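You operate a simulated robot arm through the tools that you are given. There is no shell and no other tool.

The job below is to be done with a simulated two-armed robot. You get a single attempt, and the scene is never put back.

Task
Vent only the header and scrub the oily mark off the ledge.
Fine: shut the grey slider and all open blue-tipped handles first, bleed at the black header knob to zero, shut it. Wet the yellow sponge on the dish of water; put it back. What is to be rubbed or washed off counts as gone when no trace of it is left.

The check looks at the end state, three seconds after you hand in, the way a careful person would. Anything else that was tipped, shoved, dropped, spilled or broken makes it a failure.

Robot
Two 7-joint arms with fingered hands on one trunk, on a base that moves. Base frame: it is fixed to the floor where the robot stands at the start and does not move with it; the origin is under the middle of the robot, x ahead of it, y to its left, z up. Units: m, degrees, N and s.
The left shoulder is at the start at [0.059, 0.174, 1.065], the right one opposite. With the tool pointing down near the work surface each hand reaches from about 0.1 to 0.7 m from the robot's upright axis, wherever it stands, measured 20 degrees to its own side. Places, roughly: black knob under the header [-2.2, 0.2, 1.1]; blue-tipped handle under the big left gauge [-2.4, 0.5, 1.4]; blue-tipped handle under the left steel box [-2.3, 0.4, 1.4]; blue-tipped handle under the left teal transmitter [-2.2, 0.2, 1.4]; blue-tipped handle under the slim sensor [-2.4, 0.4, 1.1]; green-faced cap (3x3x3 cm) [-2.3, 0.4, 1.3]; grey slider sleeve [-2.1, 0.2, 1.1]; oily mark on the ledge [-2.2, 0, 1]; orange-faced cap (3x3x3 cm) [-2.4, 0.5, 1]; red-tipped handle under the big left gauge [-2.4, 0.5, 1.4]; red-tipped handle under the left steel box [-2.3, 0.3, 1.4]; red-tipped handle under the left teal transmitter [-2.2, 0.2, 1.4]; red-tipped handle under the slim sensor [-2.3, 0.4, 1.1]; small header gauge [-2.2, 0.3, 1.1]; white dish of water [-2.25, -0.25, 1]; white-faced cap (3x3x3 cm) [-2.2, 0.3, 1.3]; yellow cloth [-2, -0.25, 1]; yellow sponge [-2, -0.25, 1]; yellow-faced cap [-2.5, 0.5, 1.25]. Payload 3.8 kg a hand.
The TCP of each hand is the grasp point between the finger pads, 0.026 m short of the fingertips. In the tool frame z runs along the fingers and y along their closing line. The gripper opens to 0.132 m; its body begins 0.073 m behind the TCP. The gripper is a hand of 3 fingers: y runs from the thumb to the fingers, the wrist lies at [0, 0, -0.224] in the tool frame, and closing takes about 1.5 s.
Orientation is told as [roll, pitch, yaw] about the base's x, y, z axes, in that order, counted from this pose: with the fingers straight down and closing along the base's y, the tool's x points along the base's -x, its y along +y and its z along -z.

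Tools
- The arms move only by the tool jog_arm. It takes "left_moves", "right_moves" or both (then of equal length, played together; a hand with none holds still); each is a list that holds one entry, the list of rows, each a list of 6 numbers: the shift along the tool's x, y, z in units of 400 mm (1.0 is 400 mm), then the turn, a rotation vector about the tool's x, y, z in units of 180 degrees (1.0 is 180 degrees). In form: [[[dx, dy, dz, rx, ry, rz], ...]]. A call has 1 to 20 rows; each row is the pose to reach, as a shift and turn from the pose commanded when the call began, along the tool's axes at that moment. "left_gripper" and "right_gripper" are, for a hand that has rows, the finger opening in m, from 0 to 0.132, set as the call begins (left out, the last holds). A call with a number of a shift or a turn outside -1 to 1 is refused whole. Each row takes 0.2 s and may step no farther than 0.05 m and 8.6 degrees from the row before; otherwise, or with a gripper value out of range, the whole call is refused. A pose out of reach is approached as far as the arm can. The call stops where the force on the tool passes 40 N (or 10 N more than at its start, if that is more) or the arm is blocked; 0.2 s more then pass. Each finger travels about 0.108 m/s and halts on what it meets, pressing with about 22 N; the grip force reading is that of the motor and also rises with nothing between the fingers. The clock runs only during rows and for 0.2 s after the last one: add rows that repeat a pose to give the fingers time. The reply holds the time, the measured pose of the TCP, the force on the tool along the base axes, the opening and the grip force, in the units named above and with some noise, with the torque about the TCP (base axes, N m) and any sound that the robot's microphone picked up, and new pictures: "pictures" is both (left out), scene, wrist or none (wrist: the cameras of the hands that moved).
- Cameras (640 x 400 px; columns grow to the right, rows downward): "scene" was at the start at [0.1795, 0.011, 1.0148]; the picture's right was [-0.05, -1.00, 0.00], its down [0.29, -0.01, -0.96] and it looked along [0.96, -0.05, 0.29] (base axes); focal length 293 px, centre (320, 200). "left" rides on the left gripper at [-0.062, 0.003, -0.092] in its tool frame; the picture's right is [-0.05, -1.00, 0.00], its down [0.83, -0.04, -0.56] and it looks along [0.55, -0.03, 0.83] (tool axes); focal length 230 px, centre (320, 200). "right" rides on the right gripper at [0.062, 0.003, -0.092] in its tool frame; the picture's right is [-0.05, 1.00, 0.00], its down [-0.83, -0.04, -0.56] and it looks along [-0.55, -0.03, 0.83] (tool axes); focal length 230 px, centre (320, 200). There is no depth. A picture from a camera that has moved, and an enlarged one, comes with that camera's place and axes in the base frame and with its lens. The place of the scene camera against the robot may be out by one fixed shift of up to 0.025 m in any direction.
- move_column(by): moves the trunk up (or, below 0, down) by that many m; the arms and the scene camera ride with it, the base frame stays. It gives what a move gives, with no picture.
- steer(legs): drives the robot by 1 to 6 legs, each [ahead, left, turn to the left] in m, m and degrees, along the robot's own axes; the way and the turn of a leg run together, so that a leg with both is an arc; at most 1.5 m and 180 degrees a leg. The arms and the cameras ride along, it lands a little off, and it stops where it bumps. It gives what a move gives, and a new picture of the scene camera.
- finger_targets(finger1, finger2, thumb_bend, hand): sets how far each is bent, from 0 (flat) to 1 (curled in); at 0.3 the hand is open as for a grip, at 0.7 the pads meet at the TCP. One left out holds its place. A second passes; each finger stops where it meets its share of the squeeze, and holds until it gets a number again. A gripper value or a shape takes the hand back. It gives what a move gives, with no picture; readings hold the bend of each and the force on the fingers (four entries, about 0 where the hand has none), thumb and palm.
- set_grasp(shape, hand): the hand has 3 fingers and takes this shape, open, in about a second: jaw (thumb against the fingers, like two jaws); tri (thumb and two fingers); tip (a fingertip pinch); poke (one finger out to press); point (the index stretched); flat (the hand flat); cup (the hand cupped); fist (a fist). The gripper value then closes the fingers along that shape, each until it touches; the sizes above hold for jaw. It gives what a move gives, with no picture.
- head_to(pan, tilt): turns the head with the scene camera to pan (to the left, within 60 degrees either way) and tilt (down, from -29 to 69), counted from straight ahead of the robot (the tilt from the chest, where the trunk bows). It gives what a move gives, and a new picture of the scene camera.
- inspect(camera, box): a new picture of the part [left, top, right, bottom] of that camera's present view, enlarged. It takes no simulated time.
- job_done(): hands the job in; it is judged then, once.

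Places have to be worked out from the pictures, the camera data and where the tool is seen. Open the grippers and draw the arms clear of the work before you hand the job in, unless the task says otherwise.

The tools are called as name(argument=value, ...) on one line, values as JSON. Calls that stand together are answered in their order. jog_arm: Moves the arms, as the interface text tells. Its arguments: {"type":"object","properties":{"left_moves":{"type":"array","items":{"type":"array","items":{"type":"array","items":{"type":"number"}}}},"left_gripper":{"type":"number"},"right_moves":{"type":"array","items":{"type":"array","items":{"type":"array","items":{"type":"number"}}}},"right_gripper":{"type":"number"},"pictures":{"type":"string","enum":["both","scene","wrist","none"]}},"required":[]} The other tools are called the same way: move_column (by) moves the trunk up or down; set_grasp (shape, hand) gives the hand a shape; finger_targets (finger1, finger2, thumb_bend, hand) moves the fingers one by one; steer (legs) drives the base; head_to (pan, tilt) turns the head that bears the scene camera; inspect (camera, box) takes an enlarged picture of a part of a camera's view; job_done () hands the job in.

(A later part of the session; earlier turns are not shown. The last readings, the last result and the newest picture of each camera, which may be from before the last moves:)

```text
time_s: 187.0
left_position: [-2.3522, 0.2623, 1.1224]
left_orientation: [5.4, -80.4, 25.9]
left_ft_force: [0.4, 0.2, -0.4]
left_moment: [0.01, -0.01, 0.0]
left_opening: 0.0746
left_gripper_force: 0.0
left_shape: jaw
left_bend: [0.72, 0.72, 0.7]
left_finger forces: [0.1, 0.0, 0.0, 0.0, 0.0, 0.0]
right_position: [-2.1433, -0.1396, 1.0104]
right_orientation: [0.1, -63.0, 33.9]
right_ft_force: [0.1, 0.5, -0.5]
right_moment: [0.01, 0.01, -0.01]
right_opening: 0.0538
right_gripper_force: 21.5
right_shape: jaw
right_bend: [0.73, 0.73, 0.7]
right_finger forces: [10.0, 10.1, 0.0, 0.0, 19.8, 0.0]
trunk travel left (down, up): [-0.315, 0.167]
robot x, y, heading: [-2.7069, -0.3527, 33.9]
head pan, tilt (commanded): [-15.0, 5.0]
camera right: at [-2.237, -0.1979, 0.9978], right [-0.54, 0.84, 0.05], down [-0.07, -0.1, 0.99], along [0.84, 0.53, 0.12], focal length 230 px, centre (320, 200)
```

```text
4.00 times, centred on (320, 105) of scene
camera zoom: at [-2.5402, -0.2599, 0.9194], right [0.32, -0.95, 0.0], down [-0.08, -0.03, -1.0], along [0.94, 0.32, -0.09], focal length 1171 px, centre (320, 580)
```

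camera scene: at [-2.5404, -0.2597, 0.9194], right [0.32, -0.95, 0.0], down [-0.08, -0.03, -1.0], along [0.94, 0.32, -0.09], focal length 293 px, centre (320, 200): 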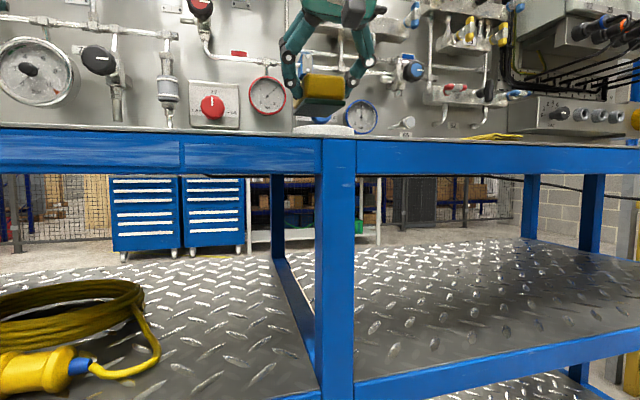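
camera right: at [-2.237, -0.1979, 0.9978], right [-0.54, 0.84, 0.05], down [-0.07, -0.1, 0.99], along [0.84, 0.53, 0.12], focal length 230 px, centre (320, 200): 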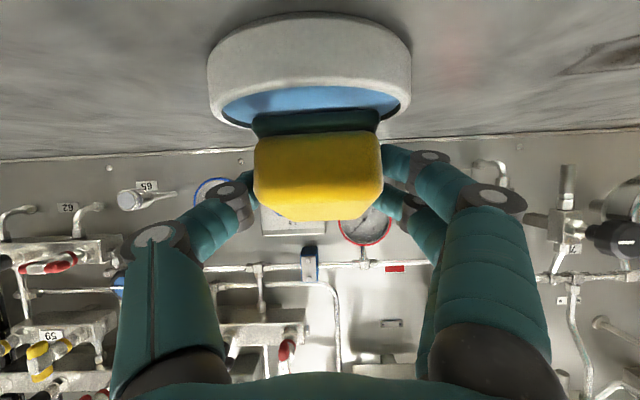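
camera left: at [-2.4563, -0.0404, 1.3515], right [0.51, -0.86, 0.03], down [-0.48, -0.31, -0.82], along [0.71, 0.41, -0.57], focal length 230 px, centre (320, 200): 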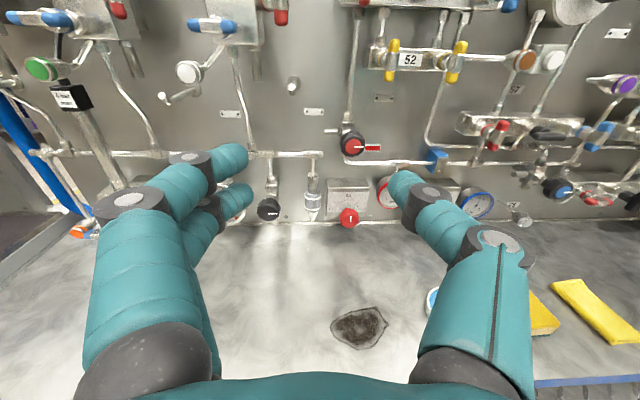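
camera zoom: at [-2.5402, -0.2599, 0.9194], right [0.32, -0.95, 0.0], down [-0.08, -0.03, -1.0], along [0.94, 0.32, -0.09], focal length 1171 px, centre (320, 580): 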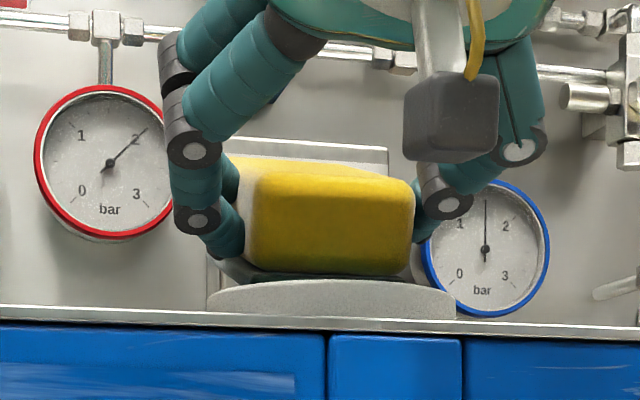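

The near edge is at rim height inside the dish, with about 5 mm of room under the fingers. I lower 4 mm more into the water and check for wetting.

jog_arm(right_moves=[[[0.0045, 0, 0.0023, 0, 0, 0], [0.009, 0, 0.0045, 0, 0, 0], [0.009, 0, 0.0045, 0, 0, 0], [0.009, 0, 0.0045, 0, 0, 0]]], pictures="wrist")

inspect(camera="scene", box=[240, 60, 400, 150])

inspect(camera="right", box=[180, 20, 460, 220])

```text
time_s: 188.0
left_position: [-2.3504, 0.2625, 1.123]
left_orientation: [5.3, -80.5, 26.0]
left_ft_force: [0.4, -0.6, 0.2]
left_moment: [-0.03, 0.02, -0.01]
left_opening: 0.0746
left_gripper_force: 0.1
left_shape: jaw
left_bend: [0.72, 0.72, 0.7]
left_finger forces: [0.0, 0.0, 0.0, 0.0, 0.0, 0.0]
right_position: [-2.1422, -0.1387, 1.0069]
right_orientation: [0.1, -63.2, 33.8]
right_ft_force: [2.3, -0.1, 6.5]
right_moment: [0.11, -0.01, -0.04]
right_opening: 0.0537
right_gripper_force: 21.4
right_shape: jaw
right_bend: [0.73, 0.73, 0.7]
right_finger forces: [10.7, 9.7, 0.0, 0.0, 21.2, 0.1]
trunk travel left (down, up): [-0.315, 0.167]
robot x, y, heading: [-2.7068, -0.3513, 33.7]
head pan, tilt (commanded): [-15.0, 5.0]
camera right: at [-2.2367, -0.1973, 0.9953], right [-0.54, 0.84, 0.05], down [-0.07, -0.1, 0.99], along [0.84, 0.53, 0.12], focal length 230 px, centre (320, 200)
```

right: 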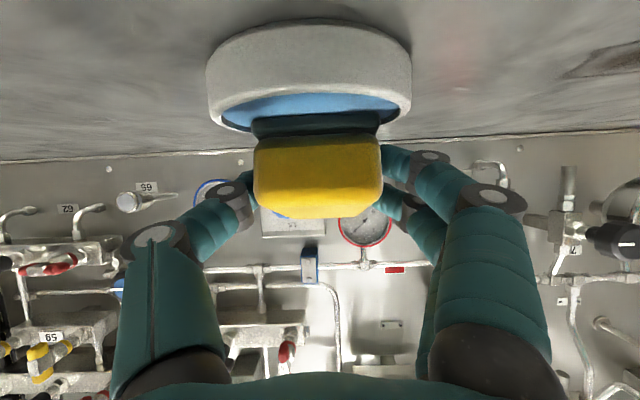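

```text
4.00 times, centred on (320, 105) of scene
camera zoom: at [-2.5405, -0.2601, 0.9195], right [0.32, -0.95, 0.0], down [-0.08, -0.03, -1.0], along [0.94, 0.32, -0.09], focal length 1171 px, centre (320, 580)
```

zoom: 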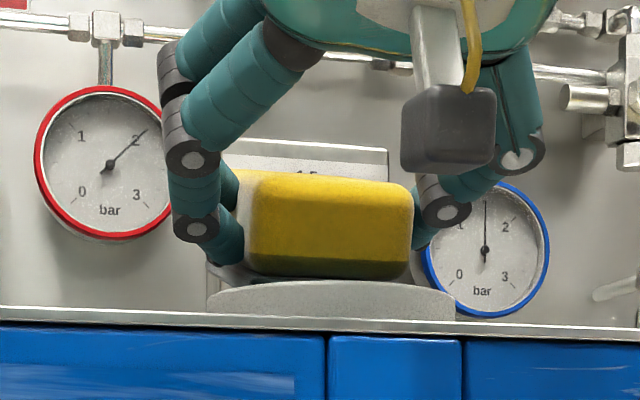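

```text
2.00 times, centred on (320, 120) of right
camera zoom: at [-2.2367, -0.1973, 0.9953], right [-0.54, 0.84, 0.05], down [-0.07, -0.1, 0.99], along [0.84, 0.53, 0.12], focal length 460 px, centre (320, 360)
```

zoom: 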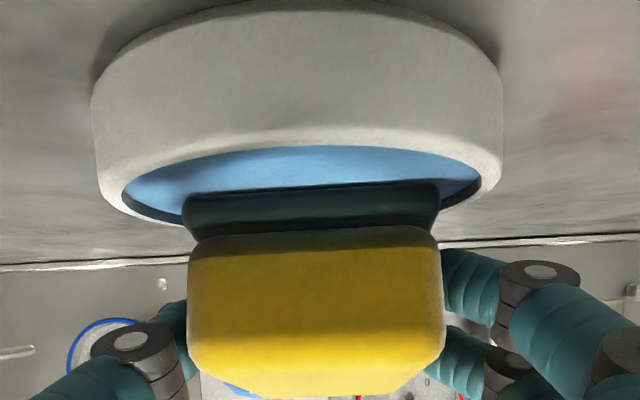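

Contact at 6.5 N and the sponge's lower part has darkened – it is taking up water. I hold a second, then lift off and look.

jog_arm(right_moves=[[[0, 0, 0, 0, 0, 0], [0, 0, 0, 0, 0, 0], [0, 0, 0, 0, 0, 0], [0, 0, 0, 0, 0, 0], [0, 0, 0, 0, 0, 0], [0, 0, 0, 0, 0, 0], [0, 0, 0, 0, 0, 0]]], pictures="none")

jog_arm(right_moves=[[[-0.02, 0, -0.01, 0, 0, 0], [-0.05, 0, -0.025, 0, 0, 0], [-0.09, 0, -0.045, 0, 0, 0], [-0.1, 0, -0.05, 0, 0, 0]]], pictures="wrist")

inspect(camera="scene", box=[200, 0, 460, 150])

```text
time_s: 189.6
left_position: [-2.3506, 0.2616, 1.1233]
left_orientation: [5.5, -80.5, 26.0]
left_ft_force: [0.1, 0.5, -0.9]
left_moment: [-0.02, -0.03, -0.02]
left_opening: 0.0748
left_gripper_force: 0.0
left_shape: jaw
left_bend: [0.72, 0.72, 0.7]
left_finger forces: [0.0, 0.0, 0.0, 0.1, 0.1, 0.0]
right_position: [-2.1436, -0.1395, 1.0073]
right_orientation: [0.1, -63.0, 33.8]
right_ft_force: [4.1, 1.4, 10.1]
right_moment: [0.14, -0.08, -0.02]
right_opening: 0.0538
right_gripper_force: 22.1
right_shape: jaw
right_bend: [0.74, 0.73, 0.7]
right_finger forces: [10.7, 9.7, 0.0, 0.0, 21.5, 0.0]
trunk travel left (down, up): [-0.315, 0.167]
robot x, y, heading: [-2.7043, -0.3531, 34.1]
head pan, tilt (commanded): [-15.0, 5.0]
```

```text
time_s: 190.6
left_position: [-2.351, 0.2619, 1.1219]
left_orientation: [5.4, -80.6, 26.0]
left_ft_force: [0.8, -0.9, 1.2]
left_moment: [0.0, -0.01, 0.0]
left_opening: 0.0747
left_gripper_force: 0.0
left_shape: jaw
left_bend: [0.72, 0.72, 0.7]
left_finger forces: [0.1, 0.1, 0.1, 0.1, 0.0, 0.0]
right_position: [-2.1436, -0.14, 1.0519]
right_orientation: [0.0, -62.8, 33.9]
right_ft_force: [-1.1, -1.0, -0.2]
right_moment: [0.01, -0.02, 0.04]
right_opening: 0.0539
right_gripper_force: 22.0
right_shape: jaw
right_bend: [0.73, 0.73, 0.7]
right_finger forces: [10.7, 10.3, 0.0, 0.0, 21.1, 0.1]
trunk travel left (down, up): [-0.315, 0.167]
robot x, y, heading: [-2.7088, -0.3552, 33.8]
head pan, tilt (commanded): [-15.0, 5.0]
camera right: at [-2.2371, -0.1976, 1.0401], right [-0.54, 0.84, 0.05], down [-0.07, -0.1, 0.99], along [0.84, 0.53, 0.12], focal length 230 px, centre (320, 200)
```

right: 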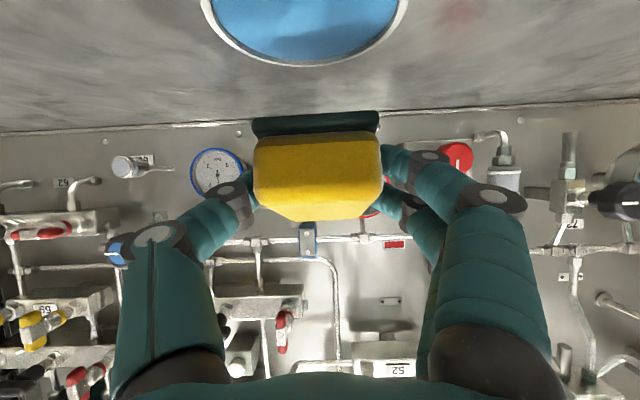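

```text
2.46 times, centred on (330, 75) of scene
camera zoom: at [-2.5403, -0.26, 0.9194], right [0.32, -0.95, 0.0], down [-0.08, -0.03, -1.0], along [0.94, 0.32, -0.09], focal length 720 px, centre (295, 508)
```

zoom: 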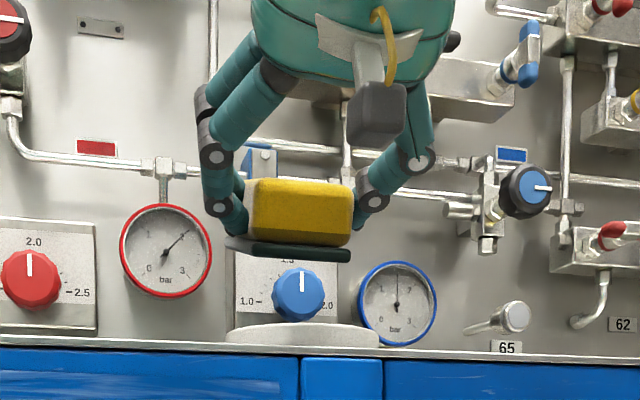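

The pad stays dark – the sponge is wet, and the dish has not moved. Before strafing to the mark I pull the left hand back and up so it cannot touch the valves on the left, and level the sponge again.

jog_arm(left_moves=[[[-0.03, 0, -0.05, 0, 0, 0], [-0.06, 0, -0.1, 0, 0, 0], [-0.09, 0, -0.15, 0, 0, 0], [-0.12, 0, -0.2, 0, 0, 0], [-0.12, 0, -0.25, 0, 0, 0]]], right_moves=[[[0, 0, 0, 0, 0.03, 0], [0, 0, 0, 0, 0.06, 0], [0, 0, 0, 0, 0.09, 0], [0, 0, 0, 0, 0.1, 0], [0, 0, 0, 0, 0.1, 0]]], pictures="both")

```text
time_s: 191.8
left_position: [-2.4289, 0.2135, 1.1857]
left_orientation: [5.2, -80.5, 26.1]
left_ft_force: [-0.8, 0.5, 0.4]
left_moment: [-0.01, 0.01, 0.03]
left_opening: 0.0748
left_gripper_force: 0.0
left_shape: jaw
left_bend: [0.72, 0.72, 0.7]
left_finger forces: [0.0, 0.1, 0.0, 0.0, 0.0, 0.1]
right_position: [-2.1416, -0.1422, 1.0528]
right_orientation: [0.1, -44.9, 33.9]
right_ft_force: [0.3, -0.6, -0.3]
right_moment: [-0.02, 0.01, 0.0]
right_opening: 0.0538
right_gripper_force: 21.7
right_shape: jaw
right_bend: [0.73, 0.73, 0.7]
right_finger forces: [10.8, 10.4, 0.0, 0.1, 21.1, 0.1]
right hand out of reach, approached as far as the arm can: row 4, 5
trunk travel left (down, up): [-0.315, 0.167]
robot x, y, heading: [-2.7066, -0.3552, 33.9]
head pan, tilt (commanded): [-15.0, 5.0]
camera scene: at [-2.5405, -0.2599, 0.9194], right [0.32, -0.95, 0.0], down [-0.08, -0.03, -1.0], along [0.94, 0.32, -0.09], focal length 293 px, centre (320, 200)
camera right: at [-2.2339, -0.1993, 1.0751], right [-0.53, 0.85, 0.04], down [0.19, 0.07, 0.98], along [0.83, 0.52, -0.2], focal length 230 px, centre (320, 200)
camera left: at [-2.4982, 0.1733, 1.2628], right [0.53, -0.85, 0.04], down [-0.57, -0.38, -0.73], along [0.63, 0.36, -0.69], focal length 230 px, centre (320, 200)
```

scene: 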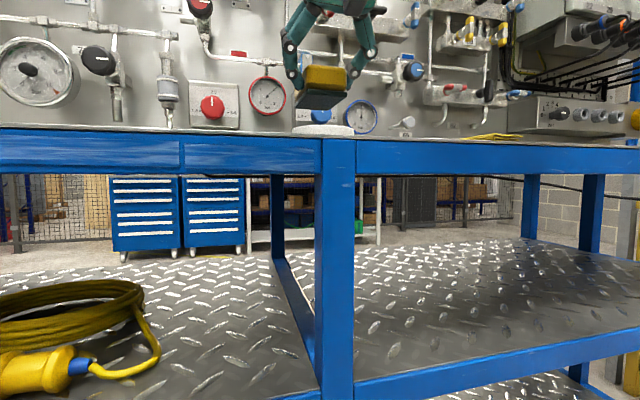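
right: 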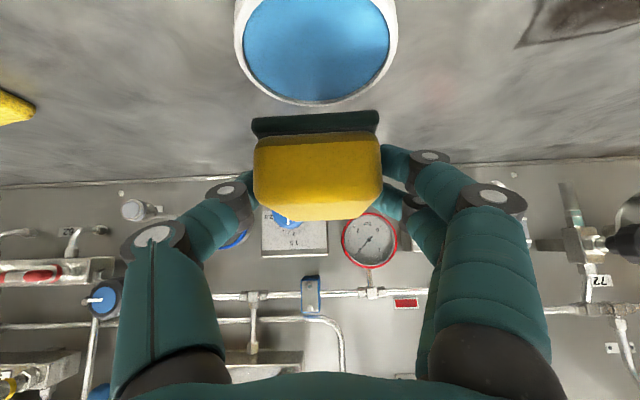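
left: 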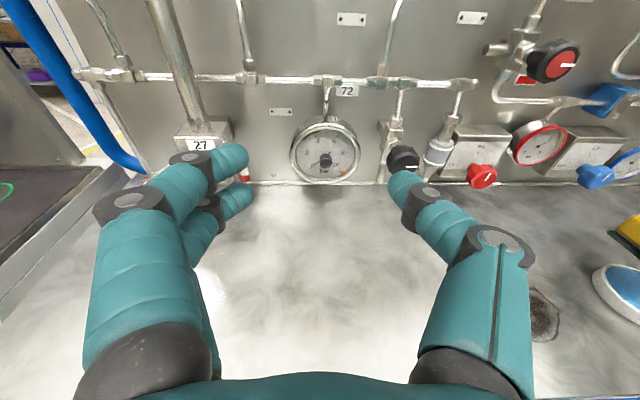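

Mark spans A -1.914 to -1.846, L 1.19 to 1.295. I strafe left 20.5 cm and back 3.5 cm so that the sponge comes over its left part.

steer(legs=[[-0.035, 0.205, 0]])

inspect(camera="right", box=[0, 0, 640, 400])

inspect(camera="left", box=[0, 0, 640, 400])

```text
time_s: 194.2
left_position: [-2.5698, 0.3613, 1.1864]
left_orientation: [5.3, -80.5, 26.0]
left_ft_force: [-0.7, -0.2, -0.6]
left_moment: [0.01, -0.02, 0.0]
left_opening: 0.0749
left_gripper_force: 0.0
left_shape: jaw
left_bend: [0.72, 0.72, 0.7]
left_finger forces: [0.1, 0.1, 0.1, 0.0, 0.0, 0.1]
right_position: [-2.2842, 0.0055, 1.0518]
right_orientation: [0.0, -45.0, 33.8]
right_ft_force: [0.5, -0.5, 0.1]
right_moment: [-0.03, 0.01, 0.0]
right_opening: 0.0538
right_gripper_force: 22.5
right_shape: jaw
right_bend: [0.73, 0.73, 0.7]
right_finger forces: [10.7, 10.4, 0.0, 0.1, 21.1, 0.0]
trunk travel left (down, up): [-0.315, 0.167]
robot x, y, heading: [-2.8476, -0.2077, 34.0]
head pan, tilt (commanded): [-15.0, 5.0]
camera scene: at [-2.6833, -0.1113, 0.9194], right [0.32, -0.95, 0.0], down [-0.08, -0.03, -1.0], along [0.94, 0.32, -0.09], focal length 293 px, centre (320, 200)
```

scene: 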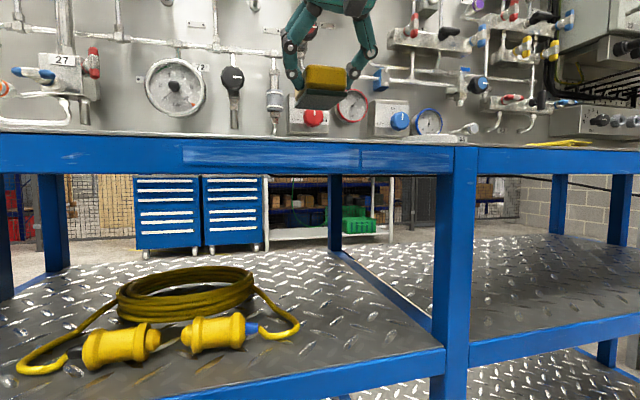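

```text
1.00 times, centred on (320, 200) of right (not enlarged: the box is as wide or as high as the picture)
camera zoom: at [-2.3765, -0.0513, 1.075], right [-0.52, 0.85, 0.04], down [0.19, 0.07, 0.98], along [0.83, 0.52, -0.2], focal length 230 px, centre (320, 200)
```

zoom: 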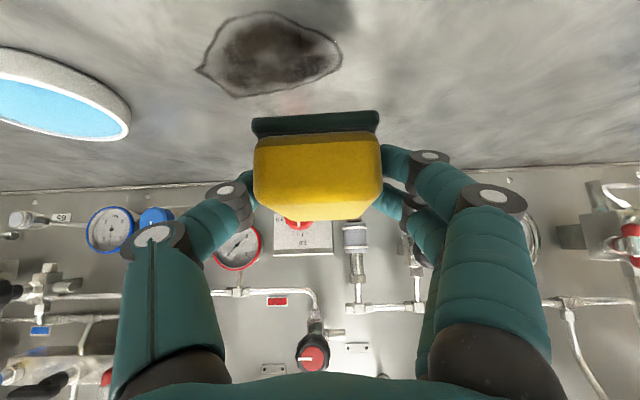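

```text
1.00 times, centred on (320, 200) of left (not enlarged: the box is as wide or as high as the picture)
camera zoom: at [-2.6402, 0.3219, 1.263], right [0.53, -0.85, 0.04], down [-0.57, -0.38, -0.73], along [0.63, 0.36, -0.68], focal length 230 px, centre (320, 200)
```

zoom: 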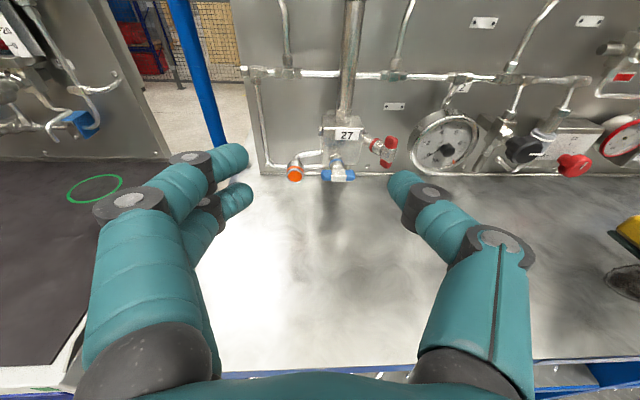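

The wrist view shows the mark just right of and under the sponge: L 1.193–1.283, A -1.921 to -1.861. I lower the sponge onto its left part until it presses lightly.

jog_arm(right_moves=[[[0.035, 0, 0.035, 0, 0, 0], [0.07, 0, 0.07, 0, 0, 0], [0.1, 0, 0.1, 0, 0, 0], [0.112, 0, 0.112, 0, 0, 0]]], pictures="wrist")

```text
time_s: 195.2
left_position: [-2.5707, 0.3619, 1.1862]
left_orientation: [5.4, -80.5, 25.8]
left_ft_force: [0.8, 1.1, 0.7]
left_moment: [0.0, 0.01, 0.01]
left_opening: 0.0744
left_gripper_force: 0.0
left_shape: jaw
left_bend: [0.72, 0.72, 0.7]
left_finger forces: [0.0, 0.1, 0.0, 0.0, 0.0, 0.0]
right_position: [-2.2825, 0.0041, 0.989]
right_orientation: [0.0, -45.1, 33.8]
right_ft_force: [0.4, -0.7, 1.7]
right_moment: [0.02, -0.02, -0.02]
right_opening: 0.0541
right_gripper_force: 21.7
right_shape: jaw
right_bend: [0.73, 0.73, 0.7]
right_finger forces: [10.6, 10.4, 0.0, 0.0, 21.5, 0.0]
trunk travel left (down, up): [-0.315, 0.167]
robot x, y, heading: [-2.8472, -0.2067, 34.1]
head pan, tilt (commanded): [-15.0, 5.0]
camera right: at [-2.3761, -0.0519, 1.0113], right [-0.53, 0.85, 0.04], down [0.19, 0.07, 0.98], along [0.83, 0.52, -0.19], focal length 230 px, centre (320, 200)
```

right: 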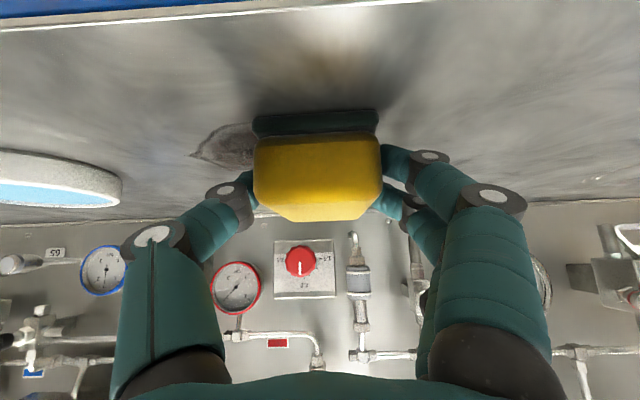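

Light contact (1.7 N). I press 4 mm deeper and rub to the right over 6 cm and back, twice, shifting slightly nearer for the second pass.

jog_arm(right_moves=[[[0.007, 0, 0.007, 0, 0, 0], [0.007, -0.03, 0.007, 0, 0, 0], [0.007, -0.06, 0.007, 0, 0, 0], [0.007, -0.09, 0.007, 0, 0, 0], [0.007, -0.12, 0.007, 0, 0, 0], [0.007, -0.15, 0.007, 0, 0, 0], [0.007, -0.11, 0.007, 0, 0, 0], [0.007, -0.07, 0.007, 0, 0, 0], [0.007, -0.03, 0.007, 0, 0, 0], [0.007, 0, 0.007, 0, 0, 0], [0.028, 0, -0.014, 0, 0, 0], [0.028, -0.04, -0.014, 0, 0, 0], [0.028, -0.08, -0.014, 0, 0, 0], [0.028, -0.12, -0.014, 0, 0, 0], [0.028, -0.15, -0.014, 0, 0, 0], [0.028, -0.11, -0.014, 0, 0, 0], [0.028, -0.07, -0.014, 0, 0, 0], [0.028, -0.03, -0.014, 0, 0, 0], [0.028, 0, -0.014, 0, 0, 0]]], pictures="wrist")

```text
time_s: 199.2
left_position: [-2.5712, 0.3615, 1.1871]
left_orientation: [5.5, -80.6, 25.7]
left_ft_force: [-0.9, -0.2, 0.3]
left_moment: [-0.01, -0.03, -0.05]
left_opening: 0.0749
left_gripper_force: 0.1
left_shape: jaw
left_bend: [0.72, 0.72, 0.7]
left_finger forces: [0.0, 0.0, 0.1, 0.0, 0.0, 0.1]
right_position: [-2.2941, -0.0019, 0.9857]
right_orientation: [0.1, -45.1, 33.6]
right_ft_force: [4.3, -6.5, 17.9]
right_moment: [-0.09, -0.34, -0.07]
right_opening: 0.055
right_gripper_force: 22.2
right_shape: jaw
right_bend: [0.74, 0.74, 0.7]
right_finger forces: [9.6, 9.8, 0.0, 0.0, 26.7, 0.0]
trunk travel left (down, up): [-0.315, 0.167]
robot x, y, heading: [-2.8487, -0.2083, 33.8]
head pan, tilt (commanded): [-15.0, 5.0]
camera right: at [-2.3871, -0.0584, 1.0087], right [-0.52, 0.85, 0.04], down [0.18, 0.07, 0.98], along [0.83, 0.52, -0.19], focal length 230 px, centre (320, 200)
```

right: 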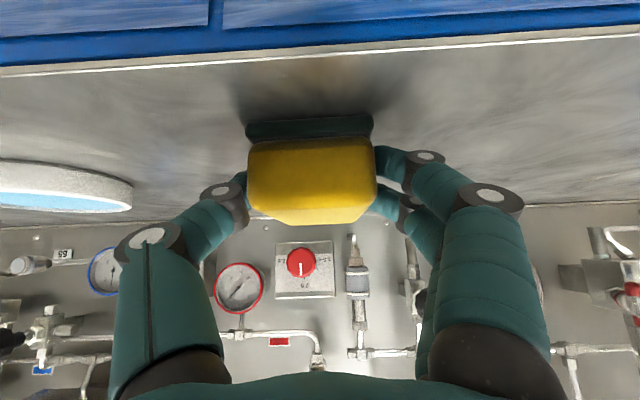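

The visible part of the mark has vanished already. I lift 5 cm to see what is left.

jog_arm(right_moves=[[[-0.02, 0, -0.02, 0, 0, 0], [-0.06, 0, -0.06, 0, 0, 0], [-0.1, 0, -0.1, 0, 0, 0], [-0.115, 0, -0.115, 0, 0, 0], [-0.115, 0, -0.115, 0, 0, 0]]], pictures="wrist")

inspect(camera="right", box=[120, 0, 480, 140])

```text
time_s: 200.4
left_position: [-2.5704, 0.3623, 1.1861]
left_orientation: [5.4, -80.5, 25.8]
left_ft_force: [0.0, 0.2, 0.0]
left_moment: [-0.03, -0.03, -0.01]
left_opening: 0.0746
left_gripper_force: 0.2
left_shape: jaw
left_bend: [0.72, 0.72, 0.7]
left_finger forces: [0.0, 0.1, 0.0, 0.1, 0.1, 0.0]
right_position: [-2.2938, -0.0015, 1.0523]
right_orientation: [0.0, -45.0, 33.8]
right_ft_force: [0.4, 0.4, -1.5]
right_moment: [-0.02, 0.02, -0.02]
right_opening: 0.0541
right_gripper_force: 21.6
right_shape: jaw
right_bend: [0.74, 0.74, 0.7]
right_finger forces: [11.2, 11.1, 0.0, 0.0, 22.2, 0.0]
trunk travel left (down, up): [-0.315, 0.167]
robot x, y, heading: [-2.8489, -0.202, 33.7]
head pan, tilt (commanded): [-15.0, 5.0]
camera right: at [-2.3859, -0.058, 1.0754], right [-0.53, 0.85, 0.04], down [0.19, 0.07, 0.98], along [0.83, 0.52, -0.2], focal length 230 px, centre (320, 200)
```

right: 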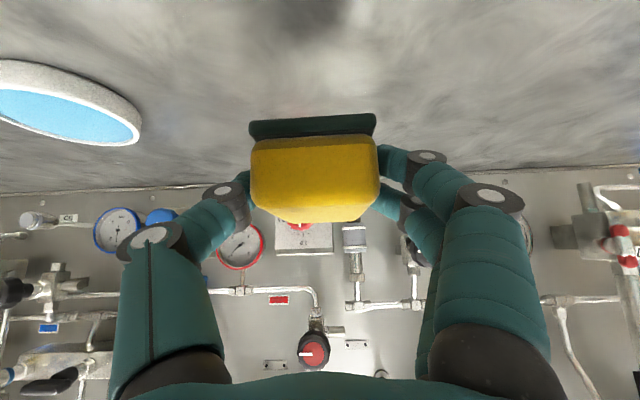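

```text
1.78 times, centred on (300, 70) of right
camera zoom: at [-2.3859, -0.058, 1.0754], right [-0.53, 0.85, 0.04], down [0.19, 0.07, 0.98], along [0.83, 0.52, -0.2], focal length 409 px, centre (356, 431)
```

zoom: 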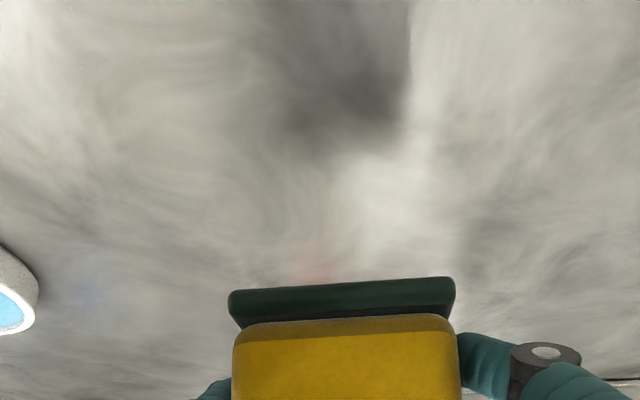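

From here the mark looks gone; the dark patch resembles the hand's own shadow/reflection. I raise the trunk to check the area with the head camera from above.

move_column(by=0.1)

head_to(pan=-10, tilt=30)

inspect(camera="scene", box=[180, 60, 480, 230])

```text
time_s: 201.8
left_position: [-2.5695, 0.3628, 1.2846]
left_orientation: [5.3, -80.4, 25.9]
left_ft_force: [0.8, 0.2, 0.3]
left_moment: [0.02, -0.03, 0.04]
left_opening: 0.0747
left_gripper_force: 0.0
left_shape: jaw
left_bend: [0.72, 0.72, 0.7]
left_finger forces: [0.0, 0.1, 0.0, 0.0, 0.1, 0.0]
right_position: [-2.3109, -0.0156, 1.2093]
right_orientation: [0.2, -51.0, 33.5]
right_ft_force: [0.5, -0.1, -0.4]
right_moment: [0.0, 0.04, 0.0]
right_opening: 0.054
right_gripper_force: 21.5
right_shape: jaw
right_bend: [0.74, 0.74, 0.7]
right_finger forces: [11.0, 11.0, 0.0, 0.0, 22.1, 0.1]
trunk travel left (down, up): [-0.415, 0.067]
robot x, y, heading: [-2.8494, -0.205, 33.7]
head pan, tilt (commanded): [-15.0, 5.0]
```

```text
time_s: 202.7
left_position: [-2.5703, 0.3614, 1.2856]
left_orientation: [5.3, -80.4, 25.9]
left_ft_force: [0.1, -0.1, 1.2]
left_moment: [0.0, -0.05, 0.03]
left_opening: 0.0747
left_gripper_force: 0.1
left_shape: jaw
left_bend: [0.72, 0.72, 0.7]
left_finger forces: [0.1, 0.0, 0.0, 0.1, 0.0, 0.0]
right_position: [-2.3129, -0.0157, 1.2103]
right_orientation: [0.3, -51.1, 33.6]
right_ft_force: [0.8, -0.4, -0.1]
right_moment: [0.02, 0.0, 0.05]
right_opening: 0.0541
right_gripper_force: 21.9
right_shape: jaw
right_bend: [0.74, 0.74, 0.7]
right_finger forces: [11.0, 11.0, 0.0, 0.1, 22.2, 0.0]
trunk travel left (down, up): [-0.415, 0.067]
robot x, y, heading: [-2.8484, -0.2092, 33.8]
head pan, tilt (commanded): [-10.0, 30.0]
camera scene: at [-2.676, -0.097, 0.99], right [0.4, -0.91, 0.0], down [-0.46, -0.2, -0.87], along [0.79, 0.35, -0.5], focal length 293 px, centre (320, 200)
```

scene: 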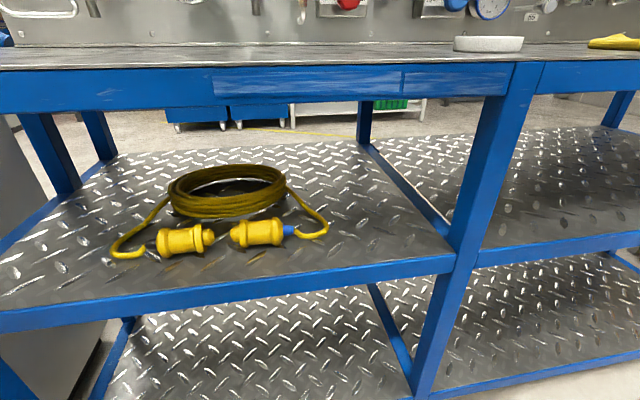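

```text
2.13 times, centred on (330, 145) of scene
camera zoom: at [-2.676, -0.097, 0.99], right [0.4, -0.91, 0.0], down [-0.46, -0.2, -0.87], along [0.79, 0.35, -0.5], focal length 624 px, centre (299, 317)
```

zoom: 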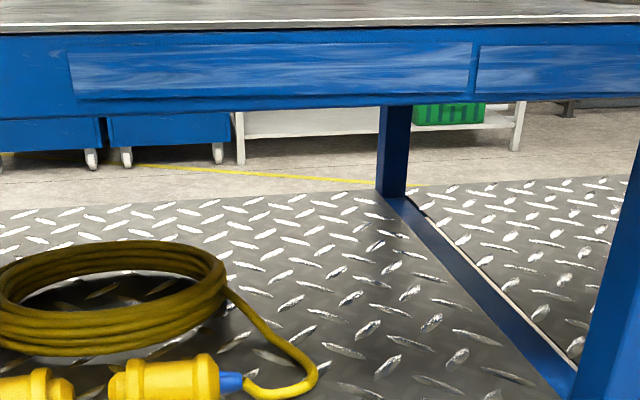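

The ledge is seen at a grazing angle; I zoom on it, and also look through the right wrist camera which is now higher.

inspect(camera="scene", box=[200, 25, 520, 85])

inspect(camera="right", box=[0, 0, 640, 400])

inspect(camera="left", box=[320, 180, 640, 400])

```text
2.00 times, centred on (360, 55) of scene
camera zoom: at [-2.676, -0.097, 0.99], right [0.4, -0.91, 0.0], down [-0.46, -0.2, -0.87], along [0.79, 0.35, -0.5], focal length 585 px, centre (240, 490)
```

zoom: 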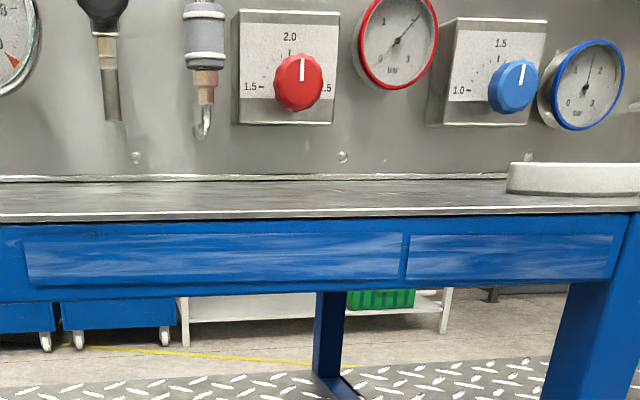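

```text
1.00 times, centred on (320, 200) of right (not enlarged: the box is as wide or as high as the picture)
camera zoom: at [-2.4057, -0.0725, 1.2205], right [-0.53, 0.85, 0.04], down [0.1, 0.01, 0.99], along [0.84, 0.53, -0.09], focal length 230 px, centre (320, 200)
```

zoom: 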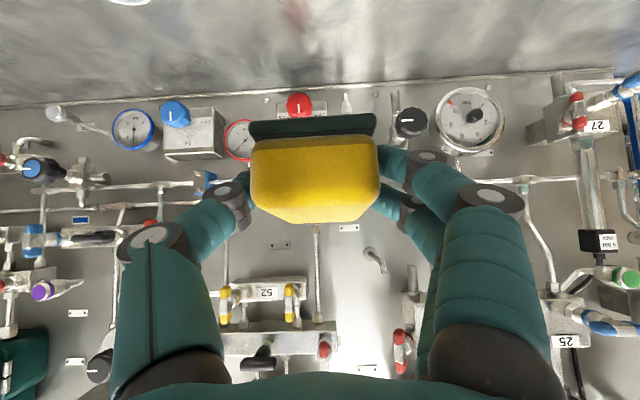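

```text
1.82 times, centred on (480, 290) of left
camera zoom: at [-2.6401, 0.3216, 1.363], right [0.53, -0.85, 0.04], down [-0.57, -0.38, -0.73], along [0.63, 0.36, -0.68], focal length 418 px, centre (29, 36)
```

zoom: 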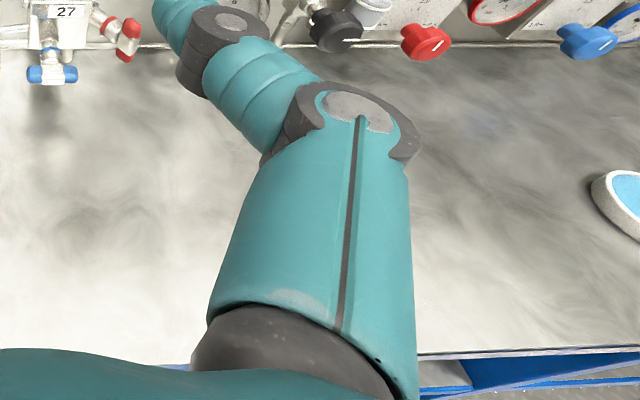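

The left wrist camera sees the mark's place (about (530,251) in this zoom) and shows bare steel. I zoom in further there.

inspect(camera="left", box=[530, 250, 640, 350])

inspect(camera="right", box=[160, 0, 480, 110])

```text
4.00 times, centred on (585, 300) of left
camera zoom: at [-2.6401, 0.3216, 1.363], right [0.53, -0.85, 0.04], down [-0.57, -0.38, -0.73], along [0.63, 0.36, -0.68], focal length 920 px, centre (-740, -200)
```

zoom: 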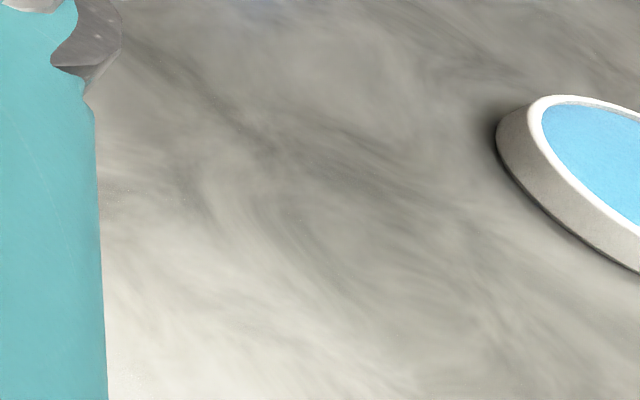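

```text
2.00 times, centred on (320, 55) of right
camera zoom: at [-2.4057, -0.0725, 1.2205], right [-0.53, 0.85, 0.04], down [0.1, 0.01, 0.99], along [0.84, 0.53, -0.09], focal length 460 px, centre (320, 490)
```

zoom: 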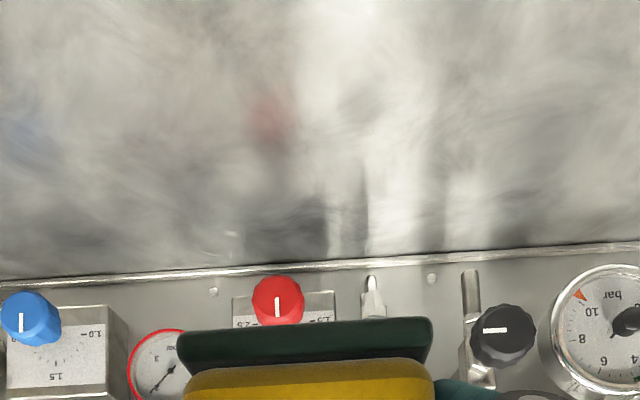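

The mark's whole area is clean steel. Now I put the sponge back: trunk down again to the earlier height.

move_column(by=-0.1)

head_to(pan=-15, tilt=5)

```text
time_s: 204.0
left_position: [-2.5711, 0.3616, 1.1863]
left_orientation: [5.9, -80.5, 25.5]
left_ft_force: [-0.2, 0.8, -1.2]
left_moment: [-0.02, -0.03, 0.0]
left_opening: 0.0747
left_gripper_force: 0.1
left_shape: jaw
left_bend: [0.72, 0.72, 0.7]
left_finger forces: [0.0, 0.0, 0.1, 0.0, 0.1, 0.0]
right_position: [-2.3117, -0.0147, 1.1109]
right_orientation: [0.3, -51.1, 33.5]
right_ft_force: [0.2, 0.4, 0.0]
right_moment: [0.01, 0.0, -0.02]
right_opening: 0.0542
right_gripper_force: 22.2
right_shape: jaw
right_bend: [0.74, 0.74, 0.7]
right_finger forces: [11.1, 11.0, 0.1, 0.0, 22.1, 0.0]
trunk travel left (down, up): [-0.315, 0.167]
robot x, y, heading: [-2.8465, -0.2042, 33.8]
head pan, tilt (commanded): [-10.0, 30.0]
```

```text
time_s: 204.9
left_position: [-2.5699, 0.3624, 1.1867]
left_orientation: [5.3, -80.4, 25.8]
left_ft_force: [-0.2, -0.2, -0.2]
left_moment: [-0.02, 0.02, 0.02]
left_opening: 0.0749
left_gripper_force: 0.0
left_shape: jaw
left_bend: [0.72, 0.72, 0.7]
left_finger forces: [0.0, 0.0, 0.0, 0.1, 0.0, 0.1]
right_position: [-2.3113, -0.0161, 1.1094]
right_orientation: [0.3, -51.0, 33.4]
right_ft_force: [0.3, 0.5, -0.5]
right_moment: [0.01, -0.01, 0.0]
right_opening: 0.054
right_gripper_force: 22.2
right_shape: jaw
right_bend: [0.74, 0.74, 0.7]
right_finger forces: [11.1, 11.0, 0.1, 0.0, 22.1, 0.0]
trunk travel left (down, up): [-0.315, 0.167]
robot x, y, heading: [-2.8475, -0.2055, 33.7]
head pan, tilt (commanded): [-15.0, 5.0]
camera scene: at [-2.6832, -0.1114, 0.9193], right [0.32, -0.95, 0.0], down [-0.08, -0.03, -1.0], along [0.94, 0.32, -0.09], focal length 293 px, centre (320, 200)
```

scene: 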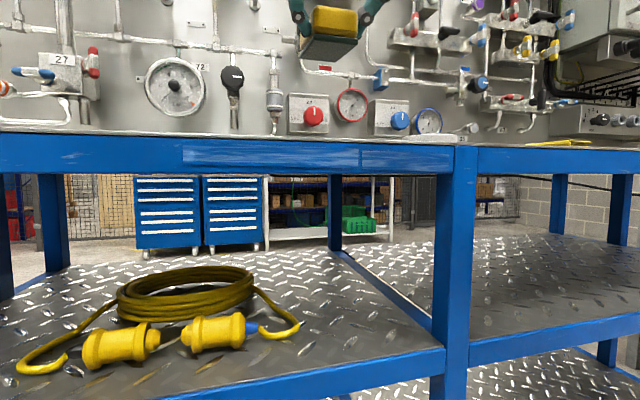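

I strafe right 32 cm to bring the sponge back over its place.

steer(legs=[[0.01, -0.318, 0]])

inspect(camera="right", box=[0, 0, 640, 400])

```text
time_s: 208.3
left_position: [-2.3866, 0.1046, 1.1858]
left_orientation: [5.4, -80.4, 26.2]
left_ft_force: [-0.6, 0.0, -0.2]
left_moment: [-0.01, -0.01, 0.02]
left_opening: 0.0745
left_gripper_force: 0.1
left_shape: jaw
left_bend: [0.72, 0.72, 0.7]
left_finger forces: [0.0, 0.1, 0.1, 0.1, 0.1, 0.1]
right_position: [-2.1259, -0.27, 1.1089]
right_orientation: [0.3, -51.1, 33.9]
right_ft_force: [-0.3, 0.1, -0.9]
right_moment: [-0.01, 0.0, -0.01]
right_opening: 0.0543
right_gripper_force: 22.0
right_shape: jaw
right_bend: [0.74, 0.74, 0.7]
right_finger forces: [11.1, 11.0, 0.0, 0.0, 22.1, 0.0]
trunk travel left (down, up): [-0.315, 0.167]
robot x, y, heading: [-2.6601, -0.4608, 34.1]
head pan, tilt (commanded): [-15.0, 5.0]
camera scene: at [-2.4974, -0.3691, 0.9194], right [0.33, -0.94, 0.0], down [-0.08, -0.03, -1.0], along [0.94, 0.33, -0.09], focal length 293 px, centre (320, 200)
```

scene: 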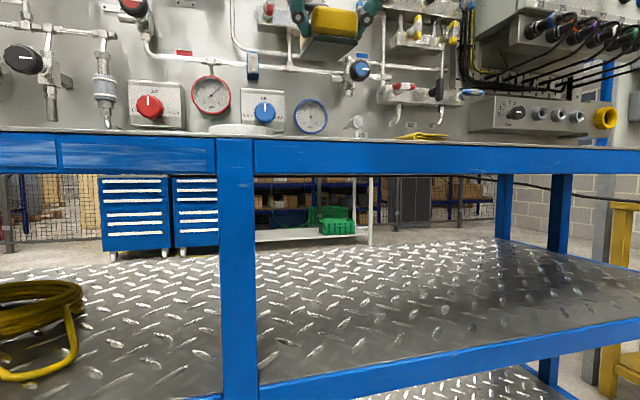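

```text
1.00 times, centred on (320, 200) of right (not enlarged: the box is as wide or as high as the picture)
camera zoom: at [-2.2202, -0.3285, 1.1204], right [-0.53, 0.85, 0.04], down [0.1, 0.01, 0.99], along [0.84, 0.53, -0.09], focal length 230 px, centre (320, 200)
```

zoom: 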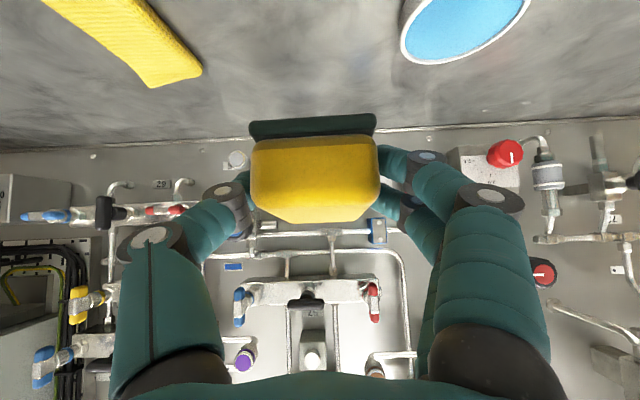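

Over its place (A=-1.922, L=0.948). I restore the 45-degree pitch and lower to a few centimetres above the ledge.

jog_arm(right_moves=[[[0.033, -0.003, 0.058, 0, 0.011, 0], [0.066, -0.006, 0.115, 0, 0.023, 0], [0.0985, -0.01, 0.1727, 0, 0.034, 0], [0.0985, -0.01, 0.1727, 0, 0.034, 0]]], pictures="wrist")

inspect(camera="scene", box=[200, 0, 460, 150])

```text
time_s: 209.3
left_position: [-2.3869, 0.1044, 1.1868]
left_orientation: [5.2, -80.4, 26.2]
left_ft_force: [-0.9, 0.4, -0.1]
left_moment: [0.0, -0.01, 0.02]
left_opening: 0.0747
left_gripper_force: 0.1
left_shape: jaw
left_bend: [0.72, 0.72, 0.7]
left_finger forces: [0.0, 0.1, 0.1, 0.0, 0.0, 0.0]
right_position: [-2.1004, -0.2581, 1.0331]
right_orientation: [0.1, -45.0, 33.9]
right_ft_force: [0.4, 0.8, 0.0]
right_moment: [0.01, 0.02, 0.0]
right_opening: 0.0542
right_gripper_force: 22.1
right_shape: jaw
right_bend: [0.74, 0.74, 0.7]
right_finger forces: [11.1, 11.0, 0.0, 0.0, 22.1, 0.0]
trunk travel left (down, up): [-0.315, 0.167]
robot x, y, heading: [-2.6626, -0.4629, 34.6]
head pan, tilt (commanded): [-15.0, 5.0]
camera right: at [-2.1923, -0.3153, 1.0563], right [-0.53, 0.85, 0.04], down [0.19, 0.07, 0.98], along [0.83, 0.53, -0.2], focal length 230 px, centre (320, 200)
```

right: 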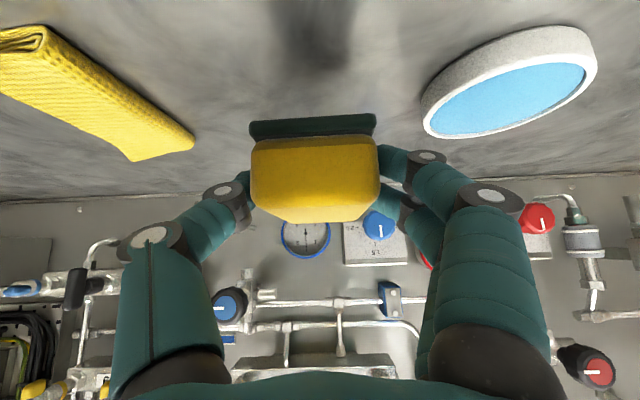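

```text
2.46 times, centred on (330, 75) of scene
camera zoom: at [-2.4977, -0.3691, 0.9194], right [0.33, -0.94, 0.0], down [-0.08, -0.03, -1.0], along [0.94, 0.33, -0.09], focal length 720 px, centre (295, 508)
```

zoom: 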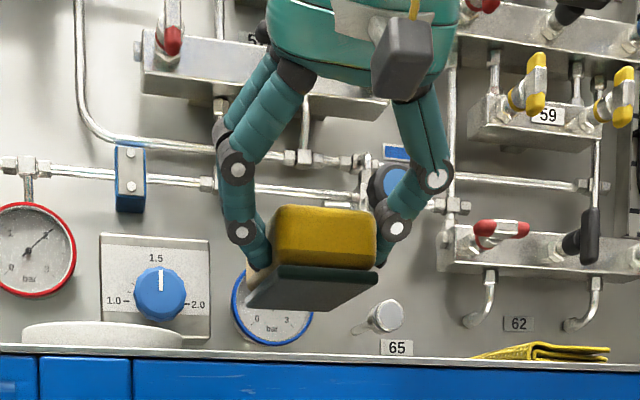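

Positioned at the original spot within a few millimetres. I lower 4.3 cm to set it down.

jog_arm(right_moves=[[[0.025, 0, 0.025, 0, 0, 0], [0.05, 0, 0.05, 0, 0, 0], [0.07, 0, 0.07, 0, 0, 0], [0.0775, 0, 0.0775, 0, 0, 0]]], pictures="none")

inspect(camera="scene", box=[200, 0, 460, 150])

```text
time_s: 210.3
left_position: [-2.3889, 0.1062, 1.1858]
left_orientation: [5.5, -80.4, 26.4]
left_ft_force: [-0.4, -0.2, -0.3]
left_moment: [0.0, 0.0, -0.01]
left_opening: 0.0747
left_gripper_force: 0.0
left_shape: jaw
left_bend: [0.72, 0.72, 0.7]
left_finger forces: [0.1, 0.0, 0.0, 0.0, 0.1, 0.0]
right_position: [-2.1018, -0.2575, 0.9931]
right_orientation: [0.4, -45.0, 33.8]
right_ft_force: [-0.2, -0.4, -0.7]
right_moment: [0.01, 0.04, -0.02]
right_opening: 0.0543
right_gripper_force: 21.9
right_shape: jaw
right_bend: [0.74, 0.74, 0.7]
right_finger forces: [11.1, 10.9, 0.0, 0.0, 22.1, 0.0]
trunk travel left (down, up): [-0.315, 0.167]
robot x, y, heading: [-2.6644, -0.4604, 33.9]
head pan, tilt (commanded): [-15.0, 5.0]
```

```text
2.46 times, centred on (330, 75) of scene
camera zoom: at [-2.4975, -0.369, 0.9194], right [0.33, -0.94, 0.0], down [-0.08, -0.03, -1.0], along [0.94, 0.33, -0.09], focal length 720 px, centre (295, 508)
```

zoom: 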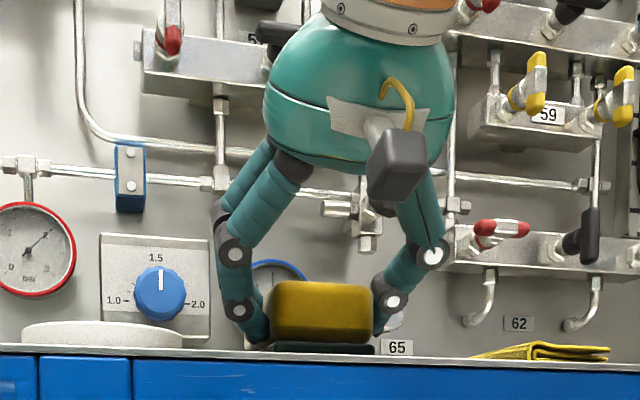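

Almost down. I lower the last 5 mm until it bears on the ledge.

jog_arm(right_moves=[[[0.005, 0, 0.005, 0, 0, 0], [0.0095, 0, 0.0095, 0, 0, 0]]], pictures="none")

inspect(camera="scene", box=[200, 0, 460, 150])

```text
time_s: 210.9
left_position: [-2.3871, 0.105, 1.1867]
left_orientation: [5.4, -80.5, 26.2]
left_ft_force: [-0.5, -0.7, 1.0]
left_moment: [-0.02, -0.01, 0.01]
left_opening: 0.0747
left_gripper_force: 0.0
left_shape: jaw
left_bend: [0.72, 0.72, 0.7]
left_finger forces: [0.1, 0.0, 0.0, 0.0, 0.0, 0.1]
right_position: [-2.1022, -0.2566, 0.987]
right_orientation: [0.2, -45.0, 33.8]
right_ft_force: [-0.2, -0.3, 2.4]
right_moment: [0.02, 0.0, -0.03]
right_opening: 0.0542
right_gripper_force: 22.3
right_shape: jaw
right_bend: [0.74, 0.74, 0.7]
right_finger forces: [11.0, 10.9, 0.0, 0.1, 22.3, 0.1]
trunk travel left (down, up): [-0.315, 0.167]
robot x, y, heading: [-2.6619, -0.4652, 34.2]
head pan, tilt (commanded): [-15.0, 5.0]
```

```text
2.46 times, centred on (330, 75) of scene
camera zoom: at [-2.4976, -0.3691, 0.9194], right [0.33, -0.94, 0.0], down [-0.08, -0.03, -1.0], along [0.94, 0.33, -0.09], focal length 720 px, centre (295, 508)
```

zoom: 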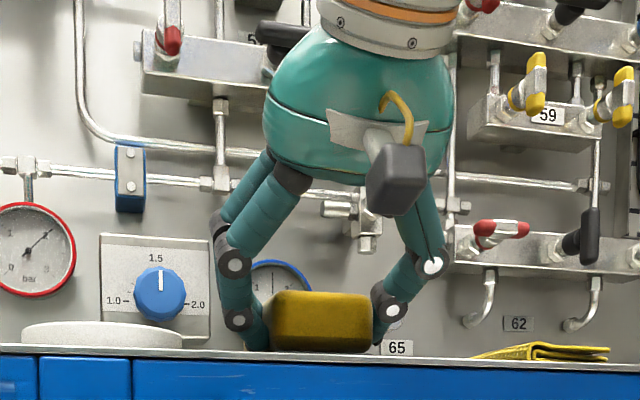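

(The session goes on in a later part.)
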